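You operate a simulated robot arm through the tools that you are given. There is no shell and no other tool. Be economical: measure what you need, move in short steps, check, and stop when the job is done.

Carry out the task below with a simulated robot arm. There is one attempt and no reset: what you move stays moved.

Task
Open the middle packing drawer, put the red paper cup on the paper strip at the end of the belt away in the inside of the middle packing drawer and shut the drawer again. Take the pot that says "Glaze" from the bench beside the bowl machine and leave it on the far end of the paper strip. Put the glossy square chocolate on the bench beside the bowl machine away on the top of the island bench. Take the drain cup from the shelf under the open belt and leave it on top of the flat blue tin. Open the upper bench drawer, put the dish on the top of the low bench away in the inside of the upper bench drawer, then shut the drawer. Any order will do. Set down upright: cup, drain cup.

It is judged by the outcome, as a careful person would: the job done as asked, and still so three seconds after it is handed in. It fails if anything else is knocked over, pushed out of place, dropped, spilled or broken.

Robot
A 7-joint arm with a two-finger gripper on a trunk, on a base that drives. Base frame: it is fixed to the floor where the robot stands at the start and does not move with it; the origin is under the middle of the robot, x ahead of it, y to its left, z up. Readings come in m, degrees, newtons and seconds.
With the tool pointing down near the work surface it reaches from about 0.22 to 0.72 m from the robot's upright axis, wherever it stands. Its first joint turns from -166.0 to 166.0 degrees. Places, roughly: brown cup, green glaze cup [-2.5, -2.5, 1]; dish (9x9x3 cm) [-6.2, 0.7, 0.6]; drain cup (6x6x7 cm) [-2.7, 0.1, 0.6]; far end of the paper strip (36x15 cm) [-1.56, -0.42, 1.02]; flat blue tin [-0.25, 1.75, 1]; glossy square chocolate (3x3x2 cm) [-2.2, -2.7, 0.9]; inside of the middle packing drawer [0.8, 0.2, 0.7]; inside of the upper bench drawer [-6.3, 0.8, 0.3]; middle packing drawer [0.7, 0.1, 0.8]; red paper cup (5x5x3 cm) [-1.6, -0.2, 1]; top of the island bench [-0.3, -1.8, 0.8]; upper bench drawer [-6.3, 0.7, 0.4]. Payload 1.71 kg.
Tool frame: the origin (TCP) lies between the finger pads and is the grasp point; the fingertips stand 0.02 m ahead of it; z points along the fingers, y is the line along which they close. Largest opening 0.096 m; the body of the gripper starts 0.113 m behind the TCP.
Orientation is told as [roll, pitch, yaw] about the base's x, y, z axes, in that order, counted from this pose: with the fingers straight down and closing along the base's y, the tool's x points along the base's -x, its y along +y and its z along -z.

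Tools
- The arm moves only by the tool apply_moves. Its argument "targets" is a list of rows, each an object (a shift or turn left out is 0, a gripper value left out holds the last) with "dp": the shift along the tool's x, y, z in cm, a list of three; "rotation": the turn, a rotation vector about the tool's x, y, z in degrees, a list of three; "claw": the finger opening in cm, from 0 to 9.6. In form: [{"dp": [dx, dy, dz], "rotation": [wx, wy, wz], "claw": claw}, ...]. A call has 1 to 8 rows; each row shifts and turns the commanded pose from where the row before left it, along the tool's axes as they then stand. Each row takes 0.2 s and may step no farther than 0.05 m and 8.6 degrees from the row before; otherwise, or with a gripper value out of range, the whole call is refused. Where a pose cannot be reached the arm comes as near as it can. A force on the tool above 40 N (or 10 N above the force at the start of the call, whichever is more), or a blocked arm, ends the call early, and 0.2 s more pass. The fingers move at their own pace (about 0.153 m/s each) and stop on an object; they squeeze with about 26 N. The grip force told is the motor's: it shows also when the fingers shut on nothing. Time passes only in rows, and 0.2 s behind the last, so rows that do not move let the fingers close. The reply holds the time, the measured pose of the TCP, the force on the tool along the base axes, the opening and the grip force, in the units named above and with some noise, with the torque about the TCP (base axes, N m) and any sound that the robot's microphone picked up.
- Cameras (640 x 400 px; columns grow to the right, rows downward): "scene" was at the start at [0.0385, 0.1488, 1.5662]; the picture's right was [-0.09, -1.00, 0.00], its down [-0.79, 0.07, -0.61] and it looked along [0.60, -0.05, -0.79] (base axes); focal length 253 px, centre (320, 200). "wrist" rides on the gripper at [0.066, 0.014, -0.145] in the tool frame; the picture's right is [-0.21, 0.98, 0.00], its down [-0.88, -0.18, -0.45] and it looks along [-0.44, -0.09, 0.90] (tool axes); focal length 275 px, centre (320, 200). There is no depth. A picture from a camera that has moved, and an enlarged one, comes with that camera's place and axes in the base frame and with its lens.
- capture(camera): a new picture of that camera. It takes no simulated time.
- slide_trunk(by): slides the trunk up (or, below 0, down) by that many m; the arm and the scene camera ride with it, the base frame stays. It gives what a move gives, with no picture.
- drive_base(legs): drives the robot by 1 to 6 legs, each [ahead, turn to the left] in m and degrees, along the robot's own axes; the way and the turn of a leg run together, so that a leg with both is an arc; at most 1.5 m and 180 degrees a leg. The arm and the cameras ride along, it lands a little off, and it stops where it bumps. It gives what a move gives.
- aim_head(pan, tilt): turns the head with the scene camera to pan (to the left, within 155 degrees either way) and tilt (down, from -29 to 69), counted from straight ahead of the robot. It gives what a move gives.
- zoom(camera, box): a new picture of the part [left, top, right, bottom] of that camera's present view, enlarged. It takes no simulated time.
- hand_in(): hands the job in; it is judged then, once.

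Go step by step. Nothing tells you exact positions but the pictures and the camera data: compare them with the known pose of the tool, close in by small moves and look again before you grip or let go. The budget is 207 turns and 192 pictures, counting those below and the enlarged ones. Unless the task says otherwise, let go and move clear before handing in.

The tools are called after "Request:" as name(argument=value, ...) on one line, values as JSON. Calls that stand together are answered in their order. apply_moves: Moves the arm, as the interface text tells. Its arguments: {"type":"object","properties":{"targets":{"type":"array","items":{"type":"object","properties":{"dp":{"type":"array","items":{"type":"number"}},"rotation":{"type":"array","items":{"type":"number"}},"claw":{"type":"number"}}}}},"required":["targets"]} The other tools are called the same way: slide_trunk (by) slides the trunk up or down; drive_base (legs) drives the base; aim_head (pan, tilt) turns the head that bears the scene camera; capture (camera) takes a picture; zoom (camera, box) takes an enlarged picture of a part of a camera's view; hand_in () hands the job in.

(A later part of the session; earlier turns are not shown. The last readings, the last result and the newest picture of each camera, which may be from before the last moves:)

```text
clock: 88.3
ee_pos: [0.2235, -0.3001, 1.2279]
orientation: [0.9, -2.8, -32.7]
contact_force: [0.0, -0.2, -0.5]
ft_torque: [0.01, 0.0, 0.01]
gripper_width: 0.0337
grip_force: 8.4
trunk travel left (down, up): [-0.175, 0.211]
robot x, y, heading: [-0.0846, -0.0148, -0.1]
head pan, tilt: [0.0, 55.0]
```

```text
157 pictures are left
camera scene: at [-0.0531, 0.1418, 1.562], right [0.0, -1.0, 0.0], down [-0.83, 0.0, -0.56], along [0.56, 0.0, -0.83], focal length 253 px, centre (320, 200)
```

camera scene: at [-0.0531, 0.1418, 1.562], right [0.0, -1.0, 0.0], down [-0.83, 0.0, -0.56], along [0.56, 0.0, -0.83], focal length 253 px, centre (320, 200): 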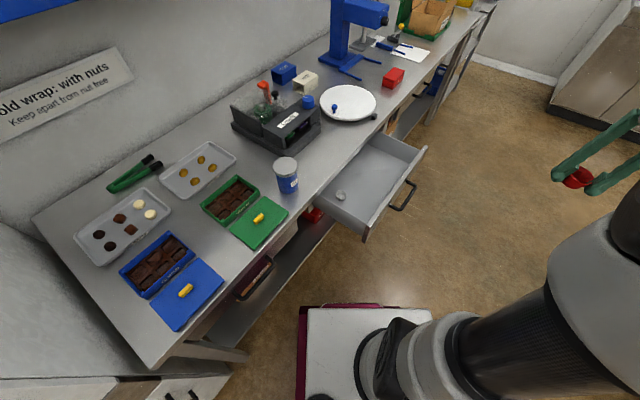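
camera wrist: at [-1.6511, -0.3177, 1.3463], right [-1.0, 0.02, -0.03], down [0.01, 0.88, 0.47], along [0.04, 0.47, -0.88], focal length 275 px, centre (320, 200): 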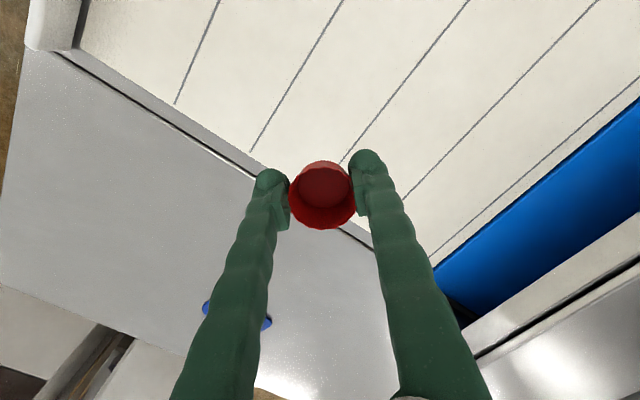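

Cup still held, drawer open below-right. I swing over the drawer and level the tool.

Request:
apply_moves(targets=[{"dp": [-2.1, 4, 0], "rotation": [0.9, 2.8, 0]}, {"dp": [-2.1, 4, 0]}, {"dp": [-2.1, 4, 0]}, {"dp": [-2.1, 4, 0]}, {"dp": [-2.1, 4, 0]}, {"dp": [-2.1, 4, 0]}, {"dp": [-2.1, 4, 0]}, {"dp": [-2.1, 4, 0]}])

Request:
apply_moves(targets=[{"dp": [-1.9, 3.7, 0]}, {"dp": [0, 0, 5]}, {"dp": [0, 0, 5]}, {"dp": [0, 0, 5]}, {"dp": [0, 0, 5]}])

Request:
capture(camera="wrist")

Request:
capture(camera="scene")

```text
clock: 90.1
ee_pos: [0.5418, -0.1216, 1.2289]
orientation: [0.1, 0.1, -32.6]
contact_force: [-0.3, 0.6, -0.2]
ft_torque: [-0.02, 0.06, 0.01]
gripper_width: 0.0332
grip_force: 8.1
trunk travel left (down, up): [-0.175, 0.211]
robot x, y, heading: [-0.0862, -0.0131, -0.1]
head pan, tilt: [0.0, 55.0]
```

```text
clock: 91.3
ee_pos: [0.557, -0.112, 1.027]
orientation: [0.1, -0.2, -32.8]
contact_force: [-0.4, -0.5, -0.2]
ft_torque: [0.04, 0.02, 0.03]
gripper_width: 0.0326
grip_force: 8.6
out of reach, approached as far as the arm can: row 1
trunk travel left (down, up): [-0.175, 0.211]
robot x, y, heading: [-0.0906, -0.0123, -0.0]
head pan, tilt: [0.0, 55.0]
```

```text
156 pictures are left
camera wrist: at [0.5103, -0.0647, 1.1713], right [0.7, 0.71, 0.0], down [0.64, -0.63, 0.45], along [0.32, -0.31, -0.9], focal length 275 px, centre (320, 200)
```

wrist: 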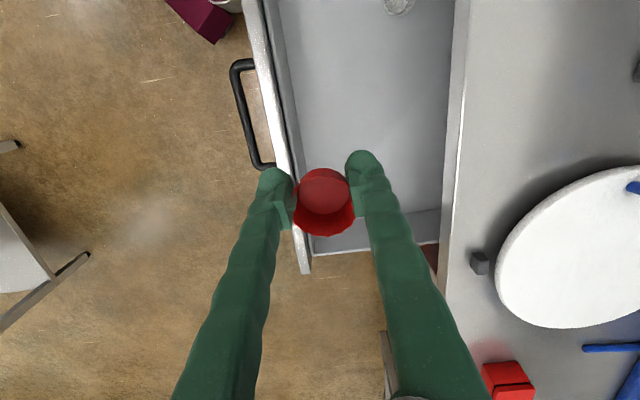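

```text
155 pictures are left
camera scene: at [-0.052, 0.1417, 1.5619], right [0.0, -1.0, 0.0], down [-0.83, 0.0, -0.56], along [0.56, 0.0, -0.83], focal length 253 px, centre (320, 200)
```

scene: 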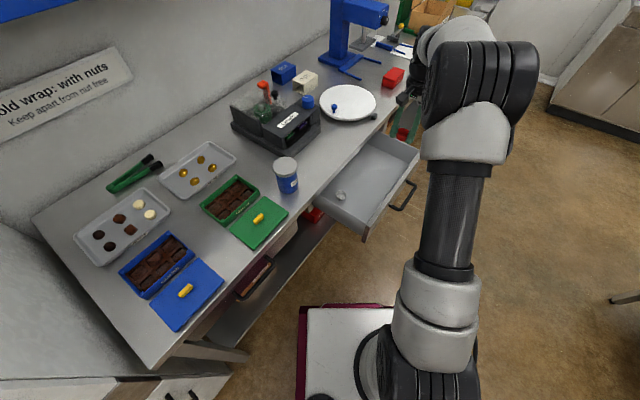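

Request:
apply_moves(targets=[{"dp": [2, 4.3, 0]}, {"dp": [0, 0, 5]}, {"dp": [0, 0, 5]}, {"dp": [0, 0, 5]}, {"dp": [0, 0, 5]}, {"dp": [0, 0, 4]}])

Request:
capture(camera="wrist")

Request:
zoom(camera="scene", box=[280, 100, 480, 250])

```text
clock: 92.7
ee_pos: [0.5639, -0.0659, 0.7888]
orientation: [0.1, 0.0, -32.5]
contact_force: [-0.4, -0.1, -0.7]
ft_torque: [-0.03, 0.01, 0.01]
gripper_width: 0.0324
grip_force: 7.6
trunk travel left (down, up): [-0.175, 0.211]
robot x, y, heading: [-0.089, -0.0113, 0.2]
head pan, tilt: [0.0, 55.0]
```

```text
154 pictures are left
camera wrist: at [0.5165, -0.0193, 0.933], right [0.7, 0.71, 0.0], down [0.64, -0.63, 0.45], along [0.32, -0.31, -0.89], focal length 275 px, centre (320, 200)
```

wrist: 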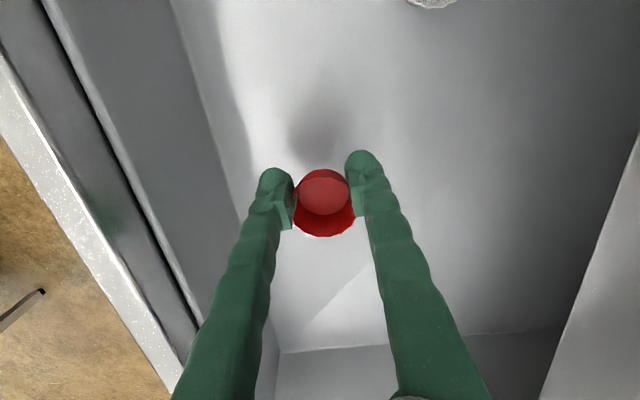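

```text
2.67 times, centred on (380, 175) of scene
camera zoom: at [-0.052, 0.1418, 1.5619], right [0.0, -1.0, 0.0], down [-0.83, 0.0, -0.56], along [0.56, 0.0, -0.83], focal length 674 px, centre (160, 267)
```

zoom: 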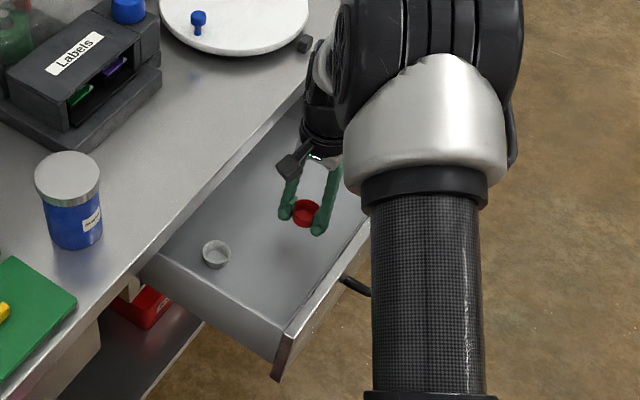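

Request:
apply_moves(targets=[{"dp": [0, 0, 2]}, {"dp": [0, 0, 1]}, {"dp": [0, 0, 0.6]}])

Request:
capture(camera="wrist")

Request:
zoom(camera="scene", box=[340, 135, 420, 185])

```text
clock: 93.5
ee_pos: [0.5645, -0.0659, 0.7536]
orientation: [0.0, 0.0, -32.7]
contact_force: [-0.4, 0.4, -1.4]
ft_torque: [0.01, 0.02, 0.02]
gripper_width: 0.032
grip_force: 7.9
trunk travel left (down, up): [-0.175, 0.211]
robot x, y, heading: [-0.0871, -0.0157, 0.2]
head pan, tilt: [0.0, 55.0]
```

```text
152 pictures are left
camera wrist: at [0.5167, -0.0181, 0.8975], right [0.7, 0.71, 0.0], down [0.64, -0.63, 0.45], along [0.32, -0.31, -0.89], focal length 275 px, centre (320, 200)
```

wrist: 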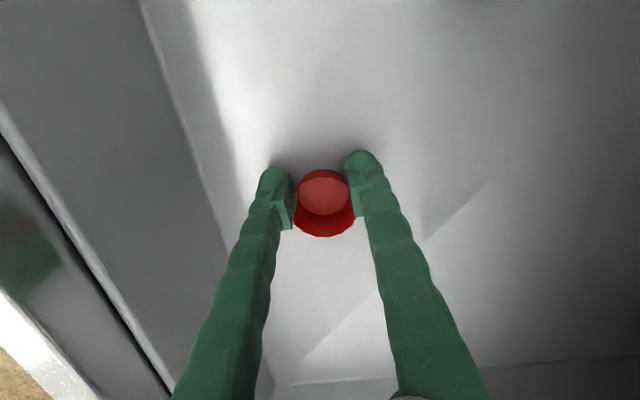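

```text
8.00 times, centred on (380, 160) of scene
camera zoom: at [-0.0526, 0.1417, 1.562], right [0.0, -1.0, 0.0], down [-0.83, 0.0, -0.56], along [0.56, 0.0, -0.83], focal length 2022 px, centre (-160, 520)
```

zoom: 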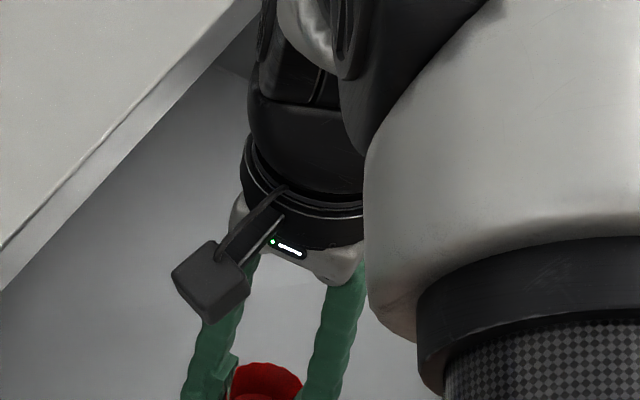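

Request:
apply_moves(targets=[{"dp": [0, 0, 0.6]}, {"dp": [0, 0, 0.4]}])

Request:
zoom(camera="wrist", box=[240, 120, 400, 260])

```text
clock: 94.1
ee_pos: [0.5639, -0.0641, 0.7475]
orientation: [0.3, -0.6, -32.5]
contact_force: [-4.6, 1.8, 33.3]
ft_torque: [-0.23, 0.16, -0.08]
gripper_width: 0.0322
grip_force: 8.1
trunk travel left (down, up): [-0.175, 0.211]
robot x, y, heading: [-0.0899, -0.0158, 0.1]
head pan, tilt: [0.0, 55.0]
```

```text
2.86 times, centred on (320, 190) of wrist
camera zoom: at [0.5156, -0.0174, 0.8913], right [0.7, 0.71, 0.01], down [0.63, -0.63, 0.45], along [0.32, -0.31, -0.89], focal length 786 px, centre (320, 229)
```

zoom: 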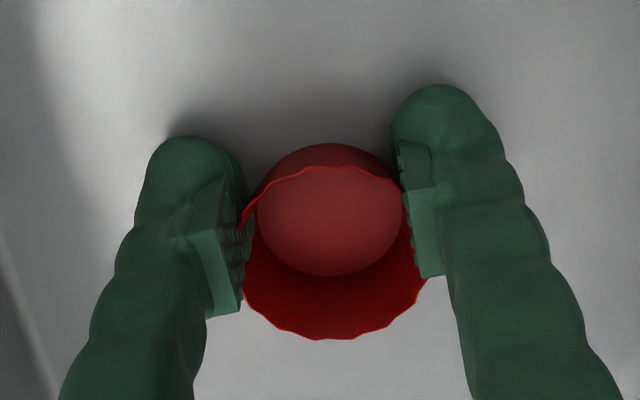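

Contact with the drawer floor. I ease up 3 mm, release gently and rise.

Request:
apply_moves(targets=[{"dp": [0, 0, -0.4]}, {"claw": 4.5}, {"claw": 6.5}, {}, {"dp": [0, 0, -3]}, {"dp": [0, 0, -5]}])

Request:
capture(camera="wrist")

```text
clock: 95.5
ee_pos: [0.5613, -0.0663, 0.8256]
orientation: [-0.1, 0.0, -32.6]
contact_force: [-0.3, -0.5, 0.4]
ft_torque: [-0.01, -0.01, -0.01]
gripper_width: 0.0649
grip_force: 0.1
trunk travel left (down, up): [-0.175, 0.211]
robot x, y, heading: [-0.0861, -0.0152, 0.0]
head pan, tilt: [0.0, 55.0]
```

```text
149 pictures are left
camera wrist: at [0.5144, -0.0184, 0.9693], right [0.7, 0.71, 0.0], down [0.64, -0.63, 0.45], along [0.32, -0.31, -0.89], focal length 275 px, centre (320, 200)
```

wrist: 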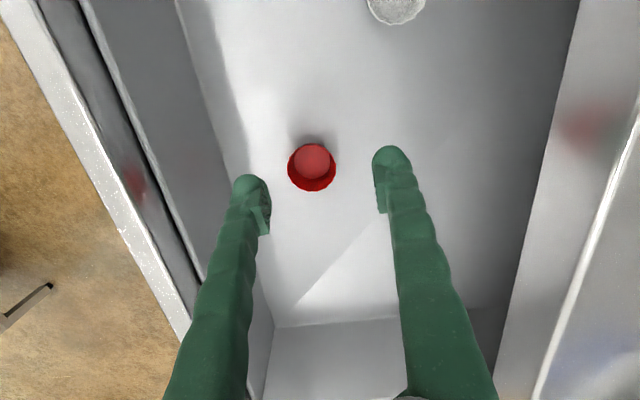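

The cup stands upright in the drawer. Now I go back out over the handle and re-grip it to push the drawer shut.

Request:
apply_moves(targets=[{"dp": [0, 0, -4.4]}, {"dp": [0, 0, -4.4]}, {"dp": [0, 0, -4.4]}, {"dp": [0, -4.4, -4]}, {"dp": [0, -4.7, 0]}, {"dp": [0, -4.7, 0]}, {"dp": [0, -4.7, 0]}, {"dp": [0, -4.7, 0], "rotation": [0, 0, 3.4]}])

Request:
apply_moves(targets=[{"rotation": [-8.3, 0, 0], "claw": 4.5}, {"rotation": [-8.3, 0, 0]}, {"rotation": [-8.3, 0, 0]}, {"rotation": [-8.3, 0, 0]}, {"rotation": [-8.3, 0, 0]}, {"rotation": [-8.3, 0, 0]}])

Request:
capture(camera="wrist")

```text
refused: row 4 steps farther than a row can; nothing moved
```

```text
clock: 96.9
ee_pos: [0.5624, -0.0645, 0.8267]
orientation: [50.0, -0.3, -32.7]
contact_force: [0.2, -0.2, 0.5]
ft_torque: [0.0, 0.03, 0.01]
gripper_width: 0.0449
grip_force: 0.0
trunk travel left (down, up): [-0.175, 0.211]
robot x, y, heading: [-0.0899, -0.0162, 0.4]
head pan, tilt: [0.0, 55.0]
```

```text
148 pictures are left
camera wrist: at [0.4531, -0.1164, 0.9296], right [0.51, 0.42, 0.75], down [0.49, -0.86, 0.15], along [0.71, 0.29, -0.65], focal length 275 px, centre (320, 200)
```

wrist: 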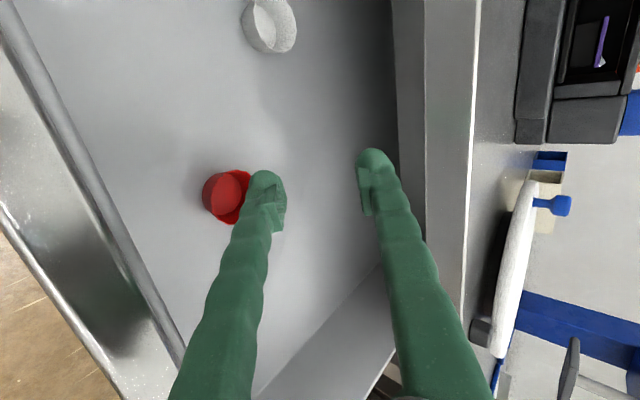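

Request:
apply_moves(targets=[{"dp": [0, 0, -4.5]}, {"dp": [0, 0, -4.5]}, {"dp": [0, 0, -4.5]}, {"dp": [0, 0, -4.5]}, {"dp": [0, 0, -4.5]}, {"dp": [-1, -4.4, 1.5]}, {"dp": [0, -4.4, 1.5]}, {"dp": [0, -4.4, 1.5]}])

Request:
capture(camera="wrist")

```text
clock: 98.7
ee_pos: [0.4507, -0.2585, 0.842]
orientation: [49.6, -0.1, -32.5]
contact_force: [-0.2, -0.4, 0.6]
ft_torque: [-0.02, 0.02, 0.01]
gripper_width: 0.0449
grip_force: 0.1
trunk travel left (down, up): [-0.175, 0.211]
robot x, y, heading: [-0.0896, -0.0161, 0.4]
head pan, tilt: [0.0, 55.0]
```

```text
147 pictures are left
camera wrist: at [0.3405, -0.3091, 0.9453], right [0.51, 0.42, 0.75], down [0.49, -0.86, 0.15], along [0.7, 0.29, -0.65], focal length 275 px, centre (320, 200)
```

wrist: 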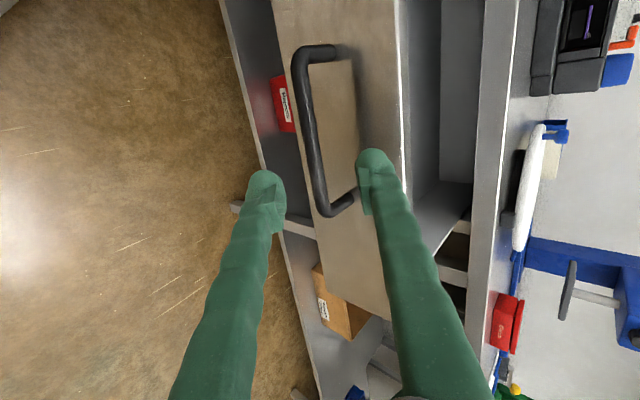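

Request:
apply_moves(targets=[{"dp": [0, -0.6, 3.5]}, {"dp": [0, -0.6, 3.5]}, {"dp": [0, -0.2, 3]}])

Request:
capture(camera="wrist")

```text
clock: 99.5
ee_pos: [0.4866, -0.2024, 0.7677]
orientation: [49.9, -0.1, -32.6]
contact_force: [-0.1, -0.7, -0.4]
ft_torque: [-0.02, -0.03, -0.01]
gripper_width: 0.0449
grip_force: 0.0
trunk travel left (down, up): [-0.175, 0.211]
robot x, y, heading: [-0.0906, -0.014, 0.3]
head pan, tilt: [0.0, 55.0]
```

```text
146 pictures are left
camera wrist: at [0.3778, -0.2529, 0.8703], right [0.51, 0.42, 0.75], down [0.49, -0.86, 0.15], along [0.7, 0.29, -0.65], focal length 275 px, centre (320, 200)
```

wrist: 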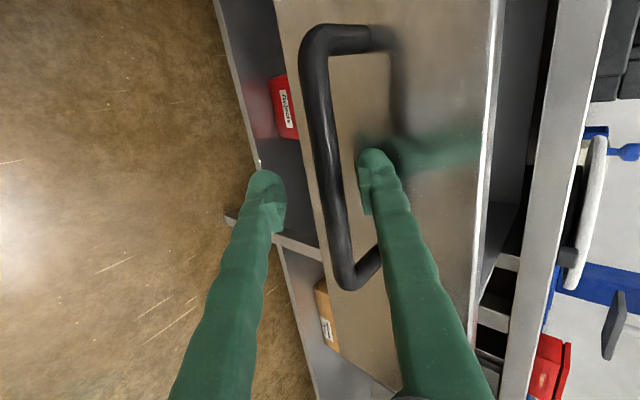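

Request:
apply_moves(targets=[{"claw": 0}, {}, {}, {"dp": [-0.15, 1.6, 1.9]}, {"dp": [-0.2, 2.3, 2.7]}, {"dp": [-0.2, 2.3, 2.7]}, {"dp": [-0.2, 2.3, 2.7]}, {"dp": [-0.2, 2.3, 2.7]}])

Request:
capture(camera="wrist")

```text
clock: 101.0
ee_pos: [0.5394, -0.1253, 0.7734]
orientation: [49.8, -1.0, -33.3]
contact_force: [16.4, -11.3, -36.6]
ft_torque: [0.89, 0.66, 0.22]
gripper_width: 0.0089
grip_force: 34.9
trunk travel left (down, up): [-0.175, 0.211]
robot x, y, heading: [-0.0855, -0.0136, 0.2]
head pan, tilt: [0.0, 55.0]
stopped in row 7: the force on the tool passed its limit at 41 N (the readings are from after the stop); the commanded pose is now the measured one
```

```text
145 pictures are left
camera wrist: at [0.4275, -0.1745, 0.8753], right [0.51, 0.42, 0.75], down [0.48, -0.86, 0.16], along [0.72, 0.28, -0.64], focal length 275 px, centre (320, 200)
```

wrist: 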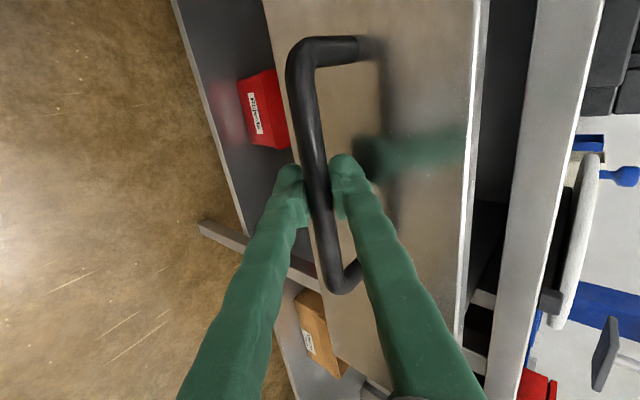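

Some side and vertical load built up. I loosen, let it relax, re-grip, and push along the drawer's own direction (~53°).

Request:
apply_moves(targets=[{"claw": 3}, {}, {"claw": 0}, {}, {}, {}])

Request:
apply_moves(targets=[{"dp": [-0.15, 1.25, 1.5]}, {"dp": [-0.3, 2.5, 3]}])

```text
clock: 102.4
ee_pos: [0.5382, -0.1188, 0.7764]
orientation: [50.2, -0.9, -32.7]
contact_force: [-8.6, 4.1, -30.3]
ft_torque: [0.31, 0.31, -0.62]
gripper_width: 0.0097
grip_force: 35.0
trunk travel left (down, up): [-0.175, 0.211]
robot x, y, heading: [-0.086, -0.0161, 0.3]
head pan, tilt: [0.0, 55.0]
```

```text
clock: 103.0
ee_pos: [0.5719, -0.0722, 0.7768]
orientation: [50.1, -0.8, -32.6]
contact_force: [-10.0, 9.8, -34.7]
ft_torque: [0.55, 0.66, -0.1]
gripper_width: 0.0096
grip_force: 34.7
trunk travel left (down, up): [-0.175, 0.211]
robot x, y, heading: [-0.0862, -0.015, 0.4]
head pan, tilt: [0.0, 55.0]
```

Request:
apply_moves(targets=[{"dp": [-0.1, 0.9, 1.8]}, {"dp": [-0.2, 2.5, 3]}, {"dp": [-0.2, 1.6, 1.9]}])

Request:
capture(camera="wrist")

```text
clock: 103.8
ee_pos: [0.624, -0.0035, 0.7766]
orientation: [50.4, -1.2, -32.7]
contact_force: [-6.5, 7.1, -5.9]
ft_torque: [0.57, 0.78, 0.02]
gripper_width: 0.0097
grip_force: 35.2
trunk travel left (down, up): [-0.175, 0.211]
robot x, y, heading: [-0.0875, -0.0135, 0.3]
head pan, tilt: [0.0, 55.0]
```

```text
144 pictures are left
camera wrist: at [0.5119, -0.0544, 0.8775], right [0.5, 0.42, 0.76], down [0.49, -0.86, 0.16], along [0.72, 0.29, -0.63], focal length 275 px, centre (320, 200)
```

wrist: 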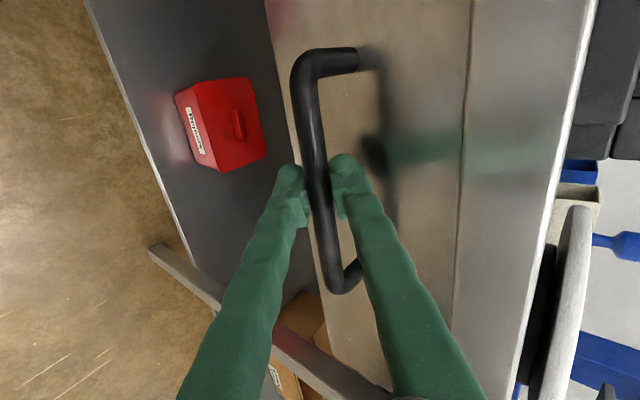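

Request:
apply_moves(targets=[{"dp": [0, 0.5, 0.6]}])

```text
clock: 104.2
ee_pos: [0.6248, -0.0032, 0.7752]
orientation: [50.1, -1.5, -33.0]
contact_force: [-29.4, -15.2, 6.7]
ft_torque: [0.34, 0.45, -0.57]
gripper_width: 0.0099
grip_force: 34.9
trunk travel left (down, up): [-0.175, 0.211]
robot x, y, heading: [-0.0865, -0.0155, -0.2]
head pan, tilt: [0.0, 55.0]
```

The drawer is fully shut against its stop. I release, back off and stow, then head for the bowl-machine bench.

Request:
apply_moves(targets=[{"dp": [0, -0.4, -0.5], "claw": 4.5}, {}, {"dp": [0, 0, -4]}, {"dp": [0, 0, -4]}, {"dp": [0, 0, -4]}, {"dp": [0, 0, -4]}])

Request:
apply_moves(targets=[{"dp": [0, 0, -3.5], "rotation": [8.4, 0, 0]}, {"dp": [0, 0, -3.5], "rotation": [8.4, 0, 0]}, {"dp": [0.5, 0, -3], "rotation": [8.4, 0, 0]}, {"dp": [1, 0, -3], "rotation": [8.4, 0, 0]}, {"dp": [1, -4, 0], "rotation": [8.4, 0, 0]}, {"dp": [1, -4, 0], "rotation": [8.2, 0, 0]}, {"dp": [1, -4, 0]}, {"dp": [1, -4, 0]}])

Request:
capture(camera="scene")

```text
clock: 105.6
ee_pos: [0.5547, -0.108, 0.8765]
orientation: [50.3, -1.1, -32.7]
contact_force: [0.6, -0.1, -0.4]
ft_torque: [-0.03, -0.04, 0.0]
gripper_width: 0.0449
grip_force: 0.0
trunk travel left (down, up): [-0.175, 0.211]
robot x, y, heading: [-0.089, -0.0113, 0.3]
head pan, tilt: [0.0, 55.0]
```

```text
clock: 107.4
ee_pos: [0.3772, -0.2742, 0.9574]
orientation: [0.1, -1.2, -32.8]
contact_force: [-0.1, 0.5, -0.1]
ft_torque: [0.03, -0.02, 0.01]
gripper_width: 0.0448
grip_force: 0.0
trunk travel left (down, up): [-0.175, 0.211]
robot x, y, heading: [-0.0917, -0.0169, 0.4]
head pan, tilt: [0.0, 55.0]
```

```text
143 pictures are left
camera scene: at [-0.053, 0.1408, 1.5621], right [0.0, -1.0, 0.0], down [-0.83, 0.0, -0.56], along [0.56, 0.0, -0.83], focal length 253 px, centre (320, 200)
```

scene: 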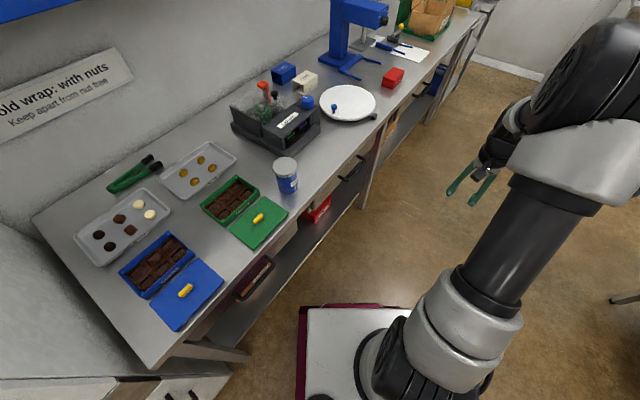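

Request:
apply_moves(targets=[{"dp": [0, 0, -4.5]}, {"dp": [0, 0, -4.5]}, {"dp": [0, 0, -4.5]}, {"dp": [0, 0, -4.5]}])

Request:
drive_base(legs=[[-0.25, 0], [0, -123.4], [1.115, 0], [0, -13.4], [1.2, 0]])

Request:
aim_head(pan=12, tilt=25)

Request:
capture(camera="scene")

```text
clock: 108.4
ee_pos: [0.3748, -0.273, 1.1374]
orientation: [0.0, -1.2, -32.8]
contact_force: [0.0, -0.1, 0.7]
ft_torque: [-0.01, 0.01, -0.03]
gripper_width: 0.0451
grip_force: 0.0
trunk travel left (down, up): [-0.175, 0.211]
robot x, y, heading: [-0.0883, -0.0152, 0.1]
head pan, tilt: [0.0, 55.0]
```

```text
clock: 129.0
ee_pos: [-2.2534, -1.9501, 1.1375]
orientation: [0.1, -1.1, -167.9]
contact_force: [-0.1, -0.4, -0.2]
ft_torque: [0.02, 0.0, 0.01]
gripper_width: 0.0448
grip_force: 0.1
trunk travel left (down, up): [-0.175, 0.211]
robot x, y, heading: [-1.7406, -1.8084, -134.9]
head pan, tilt: [0.0, 55.0]
```

```text
clock: 129.9
ee_pos: [-2.2411, -1.9383, 1.1438]
orientation: [0.7, -1.9, -167.9]
contact_force: [0.4, 0.0, 0.4]
ft_torque: [-0.02, 0.02, -0.05]
gripper_width: 0.0452
grip_force: 0.1
trunk travel left (down, up): [-0.175, 0.211]
robot x, y, heading: [-1.7404, -1.8048, -135.1]
head pan, tilt: [12.0, 25.0]
```

```text
142 pictures are left
camera scene: at [-1.6613, -1.9699, 1.6056], right [-0.84, 0.54, 0.0], down [0.24, 0.37, -0.9], along [-0.49, -0.76, -0.44], focal length 253 px, centre (320, 200)
```

scene: 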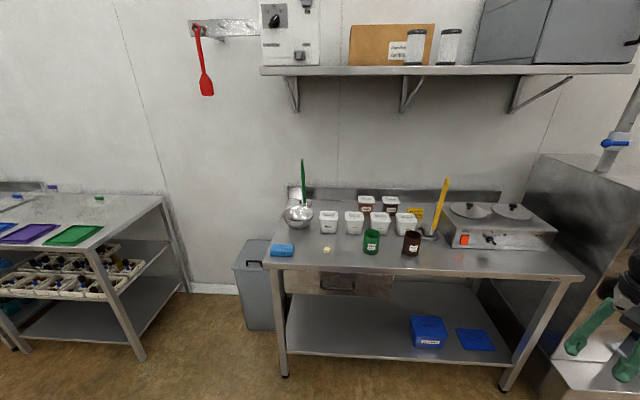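

Request:
zoom(camera="scene", box=[260, 180, 470, 290])

```text
3.05 times, centred on (365, 235) of scene
camera zoom: at [-1.6613, -1.9699, 1.6056], right [-0.84, 0.54, 0.0], down [0.24, 0.37, -0.9], along [-0.49, -0.76, -0.44], focal length 770 px, centre (183, 93)
```

zoom: 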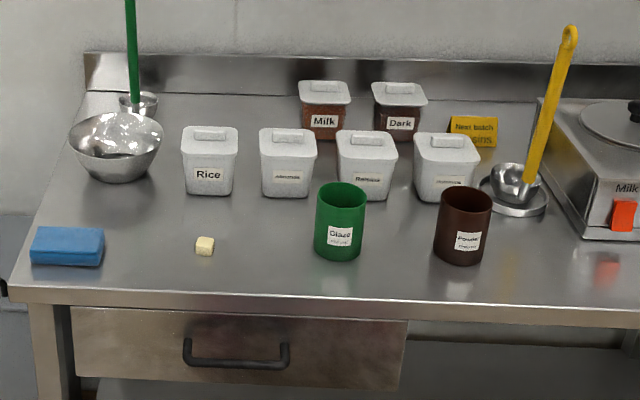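

The green cup reads "Glaze", the brown one "Powder". The pale cube at (-2.19, -2.73) is the square chocolate. I pull the arm in a bit and drive up to the bench.

Request:
apply_moves(targets=[{"dp": [4.5, 0, -2]}, {"dp": [4.5, 0, -1]}, {"dp": [4.5, 0, 0]}])

Request:
drive_base(legs=[[0, 9], [0.48, 0]])

Request:
aim_head(pan=0, tilt=45)

Request:
capture(camera="scene")

Request:
capture(camera="wrist")

```text
clock: 130.7
ee_pos: [-2.1031, -1.9061, 1.1705]
orientation: [0.6, -1.9, -167.9]
contact_force: [-0.1, -0.5, -0.3]
ft_torque: [-0.02, 0.04, 0.0]
gripper_width: 0.0452
grip_force: 0.1
trunk travel left (down, up): [-0.175, 0.211]
robot x, y, heading: [-1.7423, -1.8055, -134.7]
head pan, tilt: [12.0, 25.0]
```

```text
clock: 134.5
ee_pos: [-2.3748, -2.3579, 1.1697]
orientation: [0.6, -1.8, -159.1]
contact_force: [0.2, -0.5, -0.1]
ft_torque: [0.04, 0.0, 0.0]
gripper_width: 0.045
grip_force: 0.1
trunk travel left (down, up): [-0.175, 0.211]
robot x, y, heading: [-2.03, -2.2032, -126.2]
head pan, tilt: [12.0, 25.0]
```

```text
clock: 135.3
ee_pos: [-2.3632, -2.3429, 1.1752]
orientation: [1.1, -2.8, -159.3]
contact_force: [0.8, 0.9, 0.4]
ft_torque: [-0.08, 0.11, -0.02]
gripper_width: 0.045
grip_force: 0.1
trunk travel left (down, up): [-0.175, 0.211]
robot x, y, heading: [-2.0318, -2.2044, -126.3]
head pan, tilt: [0.0, 45.0]
```

```text
140 pictures are left
camera scene: at [-1.9343, -2.3301, 1.5753], right [-0.81, 0.59, 0.0], down [0.42, 0.58, -0.7], along [-0.41, -0.56, -0.72], focal length 253 px, centre (320, 200)
```

scene: 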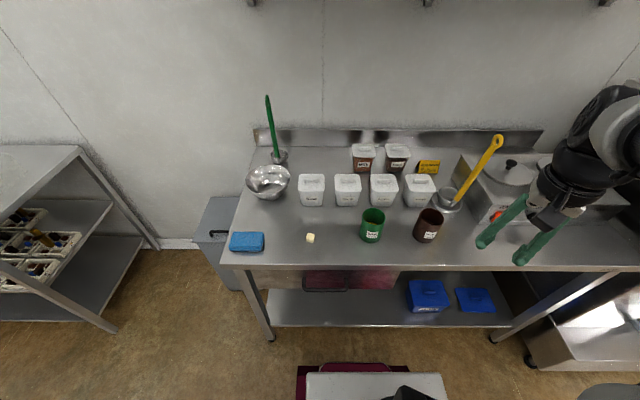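

```text
139 pictures are left
camera wrist: at [-2.2912, -2.3274, 1.316], right [0.15, -0.99, 0.03], down [-0.87, -0.12, 0.48], along [-0.47, -0.1, -0.88], focal length 275 px, centre (320, 200)
```

wrist: 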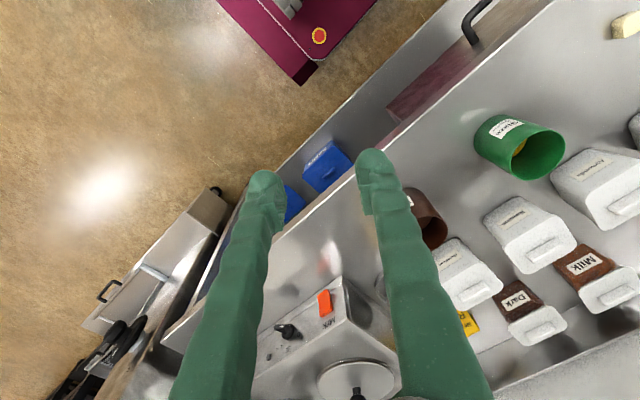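

Request:
apply_moves(targets=[{"rotation": [1.1, 2.8, 0]}, {"rotation": [0, 0, -8.4]}, {"rotation": [0, 0, -8.4]}, {"rotation": [0, 0, -8.3]}, {"rotation": [0, 0, -8.3]}])

Request:
apply_moves(targets=[{"dp": [-3.55, 2.5, 0], "claw": 9.6}, {"dp": [-3.55, 2.5, 0]}, {"dp": [-3.55, 2.5, 0]}, {"dp": [-3.55, 2.5, 0]}, {"dp": [-3.55, 2.5, 0]}, {"dp": [-3.55, 2.5, 0]}, {"dp": [-3.55, 2.5, 0]}])

Request:
capture(camera="wrist")

```text
clock: 136.5
ee_pos: [-2.3621, -2.3426, 1.1751]
orientation: [0.1, 0.3, -125.7]
contact_force: [-0.2, -0.6, 0.0]
ft_torque: [0.05, 0.05, 0.06]
gripper_width: 0.0448
grip_force: 0.1
trunk travel left (down, up): [-0.175, 0.211]
robot x, y, heading: [-2.0288, -2.2032, -126.3]
head pan, tilt: [0.0, 45.0]
```

```text
clock: 138.1
ee_pos: [-2.3657, -2.6493, 1.1739]
orientation: [0.1, 0.3, -125.8]
contact_force: [-0.4, 0.4, 0.0]
ft_torque: [0.01, -0.04, 0.02]
gripper_width: 0.0958
grip_force: 0.1
trunk travel left (down, up): [-0.175, 0.211]
robot x, y, heading: [-2.0283, -2.2007, -126.2]
head pan, tilt: [0.0, 45.0]
```

```text
138 pictures are left
camera wrist: at [-2.3174, -2.6042, 1.3187], right [0.67, -0.74, 0.0], down [-0.66, -0.6, 0.44], along [-0.33, -0.3, -0.9], focal length 275 px, centre (320, 200)
```

wrist: 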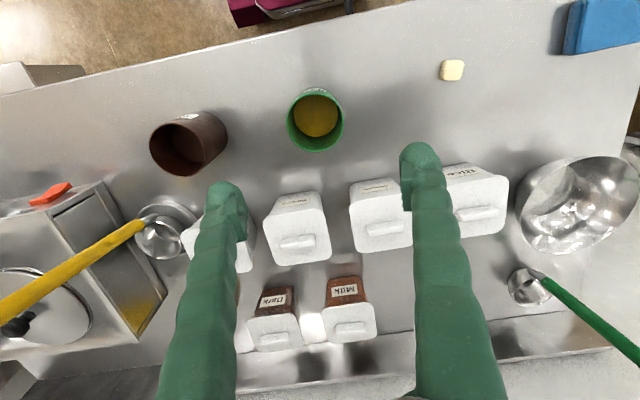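

Well aligned above the glaze cup. I descend in steps and check.

Request:
apply_moves(targets=[{"dp": [0, -0.4, 4.5]}, {"dp": [0, 0, 4.5]}, {"dp": [0, 0, 4]}])

Request:
capture(camera="wrist")

```text
clock: 138.9
ee_pos: [-2.3706, -2.6442, 1.0429]
orientation: [0.1, 0.2, -125.8]
contact_force: [0.5, 0.3, 0.0]
ft_torque: [0.01, 0.01, 0.02]
gripper_width: 0.0961
grip_force: 0.1
trunk travel left (down, up): [-0.175, 0.211]
robot x, y, heading: [-2.0302, -2.2002, -126.5]
head pan, tilt: [0.0, 45.0]
```

```text
137 pictures are left
camera wrist: at [-2.3203, -2.5992, 1.1865], right [0.67, -0.74, 0.0], down [-0.66, -0.6, 0.44], along [-0.33, -0.3, -0.9], focal length 275 px, centre (320, 200)
```

wrist: 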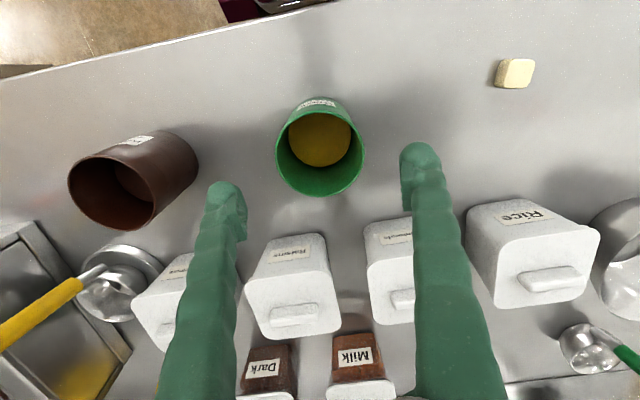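

Request:
apply_moves(targets=[{"dp": [0, 0, 4]}, {"dp": [0, 0, 4]}, {"dp": [0, 0, 1.8]}])

Request:
capture(camera="wrist")

```text
clock: 139.7
ee_pos: [-2.371, -2.6433, 0.9446]
orientation: [0.1, 0.2, -125.8]
contact_force: [-0.5, 0.8, -0.2]
ft_torque: [-0.02, 0.0, 0.02]
gripper_width: 0.0959
grip_force: 0.1
trunk travel left (down, up): [-0.175, 0.211]
robot x, y, heading: [-2.0305, -2.204, -126.3]
head pan, tilt: [0.0, 45.0]
```

```text
136 pictures are left
camera wrist: at [-2.3204, -2.5987, 1.0899], right [0.67, -0.74, 0.0], down [-0.66, -0.6, 0.44], along [-0.33, -0.3, -0.9], focal length 275 px, centre (320, 200)
```

wrist: 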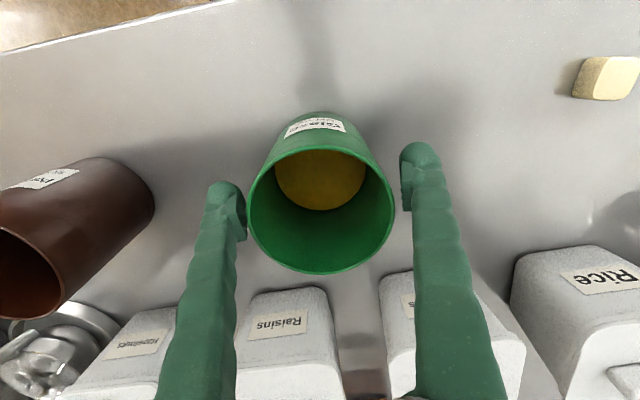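

Request:
apply_moves(targets=[{"claw": 7}, {"claw": 4}, {"claw": 2}, {}, {}])

```text
clock: 140.9
ee_pos: [-2.3705, -2.6429, 0.9452]
orientation: [0.0, 0.3, -125.7]
contact_force: [-0.1, 0.7, -0.6]
ft_torque: [-0.02, -0.01, -0.01]
gripper_width: 0.0815
grip_force: 25.3
trunk travel left (down, up): [-0.175, 0.211]
robot x, y, heading: [-2.0273, -2.2004, -126.3]
head pan, tilt: [0.0, 45.0]
```

Request:
apply_moves(targets=[{"dp": [0, 0, -2]}, {"dp": [0, 0, -4]}, {"dp": [0, 0, -4]}, {"dp": [0, 0, -4]}, {"dp": [0, 0, -4]}, {"dp": [0, 0, -4]}])

Request:
capture(camera="wrist")

Request:
capture(camera="scene")

```text
clock: 142.3
ee_pos: [-2.3716, -2.6449, 1.1656]
orientation: [0.1, 0.2, -125.9]
contact_force: [1.4, 0.0, -1.0]
ft_torque: [-0.03, -0.01, 0.0]
gripper_width: 0.0817
grip_force: 25.7
trunk travel left (down, up): [-0.175, 0.211]
robot x, y, heading: [-2.0304, -2.201, -126.2]
head pan, tilt: [0.0, 45.0]
```

```text
135 pictures are left
camera wrist: at [-2.3206, -2.6003, 1.3101], right [0.67, -0.74, 0.0], down [-0.66, -0.6, 0.44], along [-0.33, -0.3, -0.9], focal length 275 px, centre (320, 200)
```

wrist: 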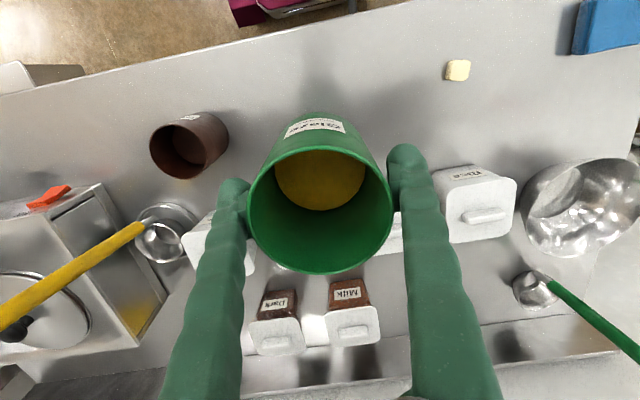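

```text
134 pictures are left
camera scene: at [-1.9354, -2.3314, 1.5753], right [-0.81, 0.59, 0.0], down [0.43, 0.58, -0.7], along [-0.41, -0.56, -0.72], focal length 253 px, centre (320, 200)
```

scene: 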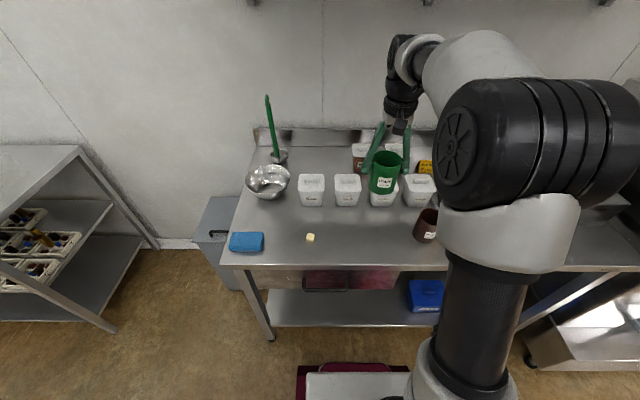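

Glaze cup is securely held. I pull it in toward me, then drive to the end of the belt table facing along it.

Request:
apply_moves(targets=[{"dp": [4, 0, -1]}, {"dp": [4, 0, -1]}, {"dp": [4, 0, -1]}, {"dp": [4, 0, -1]}, {"dp": [4, 0, 0]}])

Request:
drive_base(legs=[[-0.6, 0], [0, -173.8], [1.12, 0], [0, 84]])

Request:
aim_head(pan=0, tilt=50)

Request:
capture(camera="scene")

```text
clock: 143.5
ee_pos: [-2.2512, -2.4799, 1.2063]
orientation: [0.1, 0.1, -125.8]
contact_force: [0.2, 0.4, -1.7]
ft_torque: [-0.02, 0.01, 0.01]
gripper_width: 0.0819
grip_force: 25.8
trunk travel left (down, up): [-0.175, 0.211]
robot x, y, heading: [-2.0278, -2.202, -126.2]
head pan, tilt: [0.0, 45.0]
```

```text
clock: 165.5
ee_pos: [-1.4172, -0.516, 1.2058]
orientation: [0.2, 0.2, 144.0]
contact_force: [-0.1, 0.2, -0.3]
ft_torque: [0.0, -0.02, 0.01]
gripper_width: 0.0813
grip_force: 25.4
trunk travel left (down, up): [-0.175, 0.211]
robot x, y, heading: [-1.136, -0.7375, 143.5]
head pan, tilt: [0.0, 45.0]
```

```text
clock: 166.2
ee_pos: [-1.4075, -0.5224, 1.2085]
orientation: [0.1, -0.3, 144.0]
contact_force: [0.3, 0.3, -2.3]
ft_torque: [-0.08, -0.15, -0.01]
gripper_width: 0.0814
grip_force: 26.4
trunk travel left (down, up): [-0.175, 0.211]
robot x, y, heading: [-1.1395, -0.7383, 143.6]
head pan, tilt: [0.0, 50.0]
```

```text
133 pictures are left
camera scene: at [-1.2701, -0.8332, 1.5682], right [0.59, 0.8, 0.0], down [0.63, -0.46, -0.63], along [-0.5, 0.37, -0.78], focal length 253 px, centre (320, 200)
```

scene: 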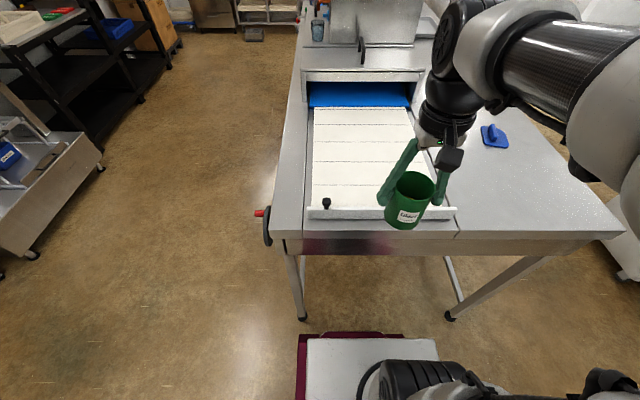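

Request:
apply_moves(targets=[{"dp": [-4.4, 0.2, 0]}, {"dp": [-4.4, 0.2, 0]}, {"dp": [-4.4, 0.2, 0]}, {"dp": [-4.4, 0.2, 0]}, {"dp": [0, 0, 4]}, {"dp": [0, 0, 4]}])

Request:
capture(camera="wrist")

Request:
zoom(camera="scene", box=[280, 80, 500, 240])

```text
clock: 167.6
ee_pos: [-1.5501, -0.4294, 1.1331]
orientation: [0.0, -0.6, 143.9]
contact_force: [-0.7, -1.3, -1.6]
ft_torque: [-0.01, 0.01, -0.01]
gripper_width: 0.0815
grip_force: 26.2
trunk travel left (down, up): [-0.175, 0.211]
robot x, y, heading: [-1.136, -0.7386, 143.6]
head pan, tilt: [0.0, 50.0]
```

```text
132 pictures are left
camera wrist: at [-1.503, -0.4791, 1.2768], right [-0.74, -0.67, 0.0], down [-0.6, 0.66, 0.45], along [-0.31, 0.33, -0.89], focal length 275 px, centre (320, 200)
```

wrist: 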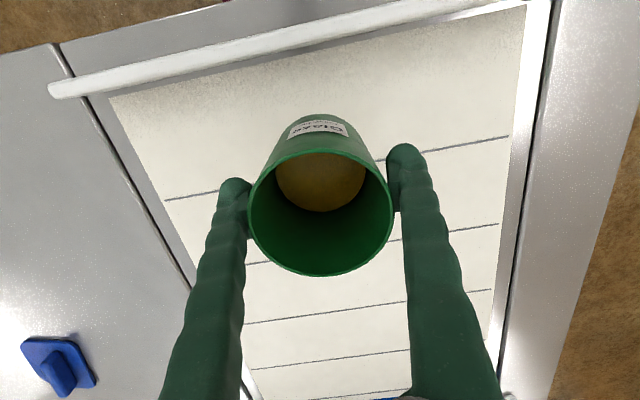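

```text
2.50 times, centred on (390, 160) of scene
camera zoom: at [-1.2674, -0.8352, 1.5683], right [0.59, 0.8, 0.0], down [0.63, -0.46, -0.63], along [-0.51, 0.37, -0.78], focal length 632 px, centre (145, 300)
```

zoom: 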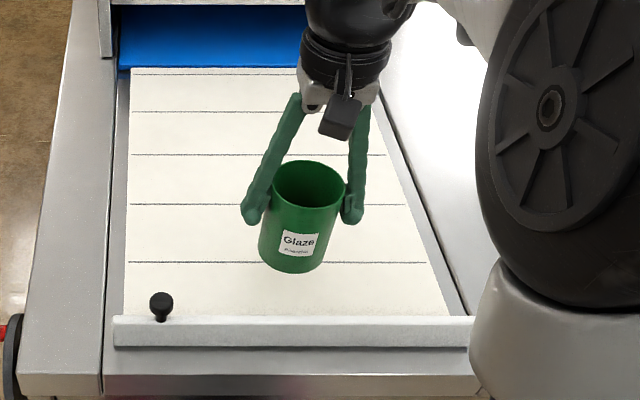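

Request:
apply_moves(targets=[{"dp": [1.8, 0, 3]}, {"dp": [0, 0, 1.5]}, {"dp": [0, 0, 1]}])

Request:
zoom(camera="scene", box=[330, 120, 450, 220])

```text
clock: 168.4
ee_pos: [-1.5365, -0.4389, 1.0813]
orientation: [0.1, -1.2, 144.1]
contact_force: [-1.9, 4.3, 27.6]
ft_torque: [-0.16, -0.29, 0.25]
gripper_width: 0.0815
grip_force: 26.4
trunk travel left (down, up): [-0.175, 0.211]
robot x, y, heading: [-1.1364, -0.7417, 143.4]
head pan, tilt: [0.0, 50.0]
```

```text
4.00 times, centred on (390, 170) of scene
camera zoom: at [-1.2644, -0.8372, 1.5688], right [0.59, 0.8, 0.0], down [0.62, -0.46, -0.63], along [-0.51, 0.38, -0.78], focal length 1011 px, centre (40, 320)
```

zoom: 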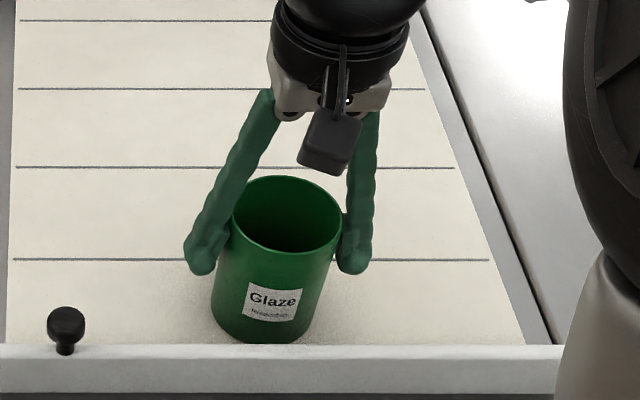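

Request:
apply_moves(targets=[{"dp": [0, 0, -0.8]}, {"dp": [-0.9, 0, 0]}, {"dp": [0, 0, 0.5]}])

```text
clock: 169.2
ee_pos: [-1.5419, -0.434, 1.0806]
orientation: [0.1, -0.5, 144.0]
contact_force: [1.7, -1.0, 2.7]
ft_torque: [0.01, 0.02, -0.02]
gripper_width: 0.081
grip_force: 26.0
trunk travel left (down, up): [-0.175, 0.211]
robot x, y, heading: [-1.1396, -0.7378, 143.3]
head pan, tilt: [0.0, 50.0]
```

Light contact with the strip. I release and lift away.

Request:
apply_moves(targets=[{"dp": [0, 0, 0.1]}, {"claw": 8.8}, {"claw": 9.6}, {}, {"dp": [0, 0, -4]}, {"dp": [0, 0, -4]}, {"dp": [0, 0, -4]}])

Request:
capture(camera="scene")

```text
clock: 170.8
ee_pos: [-1.5413, -0.4356, 1.1995]
orientation: [0.2, -0.8, 144.1]
contact_force: [-0.1, 0.3, 0.1]
ft_torque: [-0.02, 0.06, 0.01]
gripper_width: 0.0961
grip_force: 0.0
trunk travel left (down, up): [-0.175, 0.211]
robot x, y, heading: [-1.1385, -0.7376, 143.7]
head pan, tilt: [0.0, 50.0]
```

```text
129 pictures are left
camera scene: at [-1.2654, -0.8367, 1.5684], right [0.59, 0.8, 0.0], down [0.62, -0.46, -0.63], along [-0.51, 0.37, -0.78], focal length 253 px, centre (320, 200)
```

scene: 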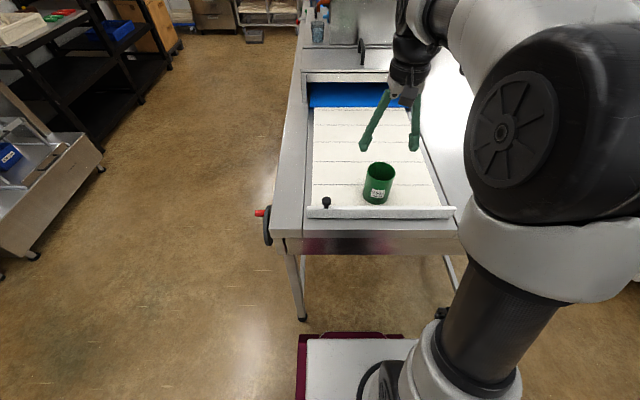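

Pot stands on the strip's far end. I retract and drive back to the bowl bench for the chocolate.

Request:
apply_moves(targets=[{"dp": [4.5, 0, -1]}, {"dp": [4.5, 0, 0]}, {"dp": [4.5, 0, 0]}, {"dp": [4.5, 0, 0]}])

Request:
drive_base(legs=[[-0.2, 0], [0, 93.7], [1.136, 0], [0, -3.5], [0.54, 0]])

Request:
aim_head(pan=0, tilt=50)

Request:
capture(camera="scene")

Request:
capture(camera="wrist")

```text
clock: 171.8
ee_pos: [-1.397, -0.5423, 1.2052]
orientation: [0.1, -0.7, 144.0]
contact_force: [0.3, 0.2, 0.3]
ft_torque: [0.02, 0.03, -0.02]
gripper_width: 0.0963
grip_force: 0.1
trunk travel left (down, up): [-0.175, 0.211]
robot x, y, heading: [-1.1356, -0.7394, 143.4]
head pan, tilt: [0.0, 50.0]
```

```text
clock: 187.3
ee_pos: [-2.0977, -2.5135, 1.2058]
orientation: [0.1, -0.8, -125.6]
contact_force: [0.3, 0.2, 0.2]
ft_torque: [0.02, 0.0, 0.0]
gripper_width: 0.0961
grip_force: 0.0
trunk travel left (down, up): [-0.175, 0.211]
robot x, y, heading: [-1.8988, -2.2453, -126.1]
head pan, tilt: [0.0, 50.0]
```

```text
clock: 187.9
ee_pos: [-2.0868, -2.4981, 1.2105]
orientation: [0.1, -1.6, -125.5]
contact_force: [0.2, 0.2, -0.7]
ft_torque: [-0.02, -0.01, -0.02]
gripper_width: 0.096
grip_force: 0.1
trunk travel left (down, up): [-0.175, 0.211]
robot x, y, heading: [-1.8975, -2.2539, -126.2]
head pan, tilt: [0.0, 50.0]
```

```text
128 pictures are left
camera scene: at [-1.7968, -2.3642, 1.5687], right [-0.81, 0.59, 0.0], down [0.45, 0.62, -0.64], along [-0.37, -0.52, -0.77], focal length 253 px, centre (320, 200)
```

scene: 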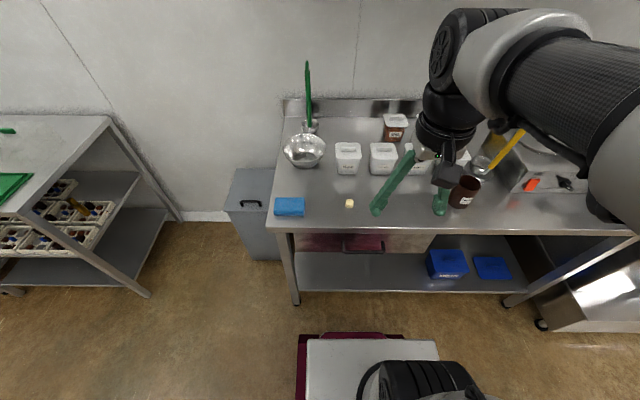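

```text
127 pictures are left
camera wrist: at [-2.0341, -2.4503, 1.3526], right [0.68, -0.74, 0.01], down [-0.65, -0.6, 0.47], along [-0.34, -0.32, -0.88], focal length 275 px, centre (320, 200)
```

wrist: 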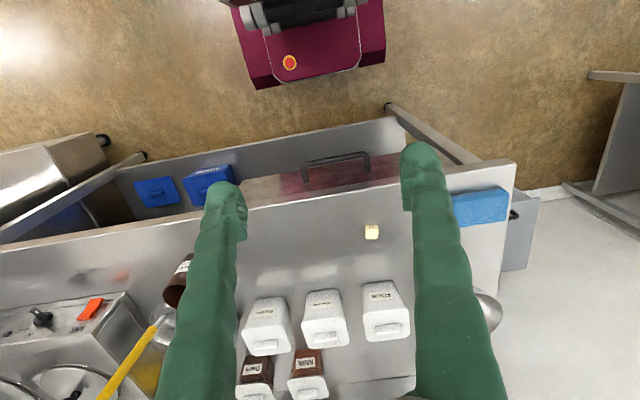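

Request:
apply_moves(targets=[{"dp": [-4.2, 0.9, 0], "rotation": [0, 1.5, 0], "claw": 6}, {"dp": [-4.2, 0.9, 0]}, {"dp": [-4.2, 0.9, 0]}, {"dp": [-4.2, 0.9, 0]}, {"dp": [-4.2, 0.9, 0]}, {"dp": [-4.2, 0.9, 0]}, {"dp": [0, 0, 5]}, {"dp": [0, 0, 5]}])

Request:
capture(camera="wrist")

```text
clock: 189.8
ee_pos: [-2.1918, -2.7335, 1.1091]
orientation: [0.1, -0.1, -125.4]
contact_force: [-0.8, -0.5, 0.0]
ft_torque: [0.0, 0.0, 0.03]
gripper_width: 0.06
grip_force: 0.0
trunk travel left (down, up): [-0.175, 0.211]
robot x, y, heading: [-1.8959, -2.2533, -126.0]
head pan, tilt: [0.0, 50.0]
```

```text
126 pictures are left
camera wrist: at [-2.1416, -2.6888, 1.2536], right [0.68, -0.74, 0.0], down [-0.66, -0.61, 0.45], along [-0.33, -0.3, -0.9], focal length 275 px, centre (320, 200)
```

wrist: 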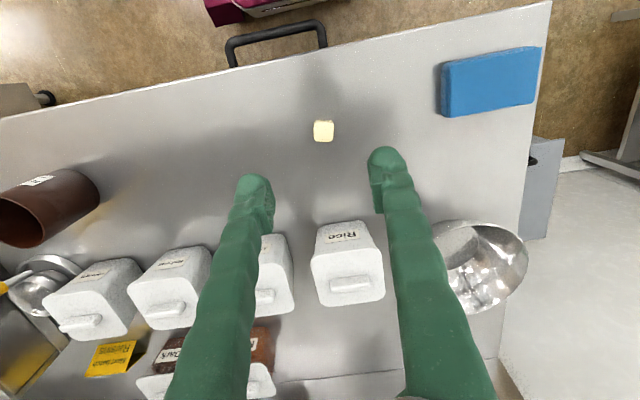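

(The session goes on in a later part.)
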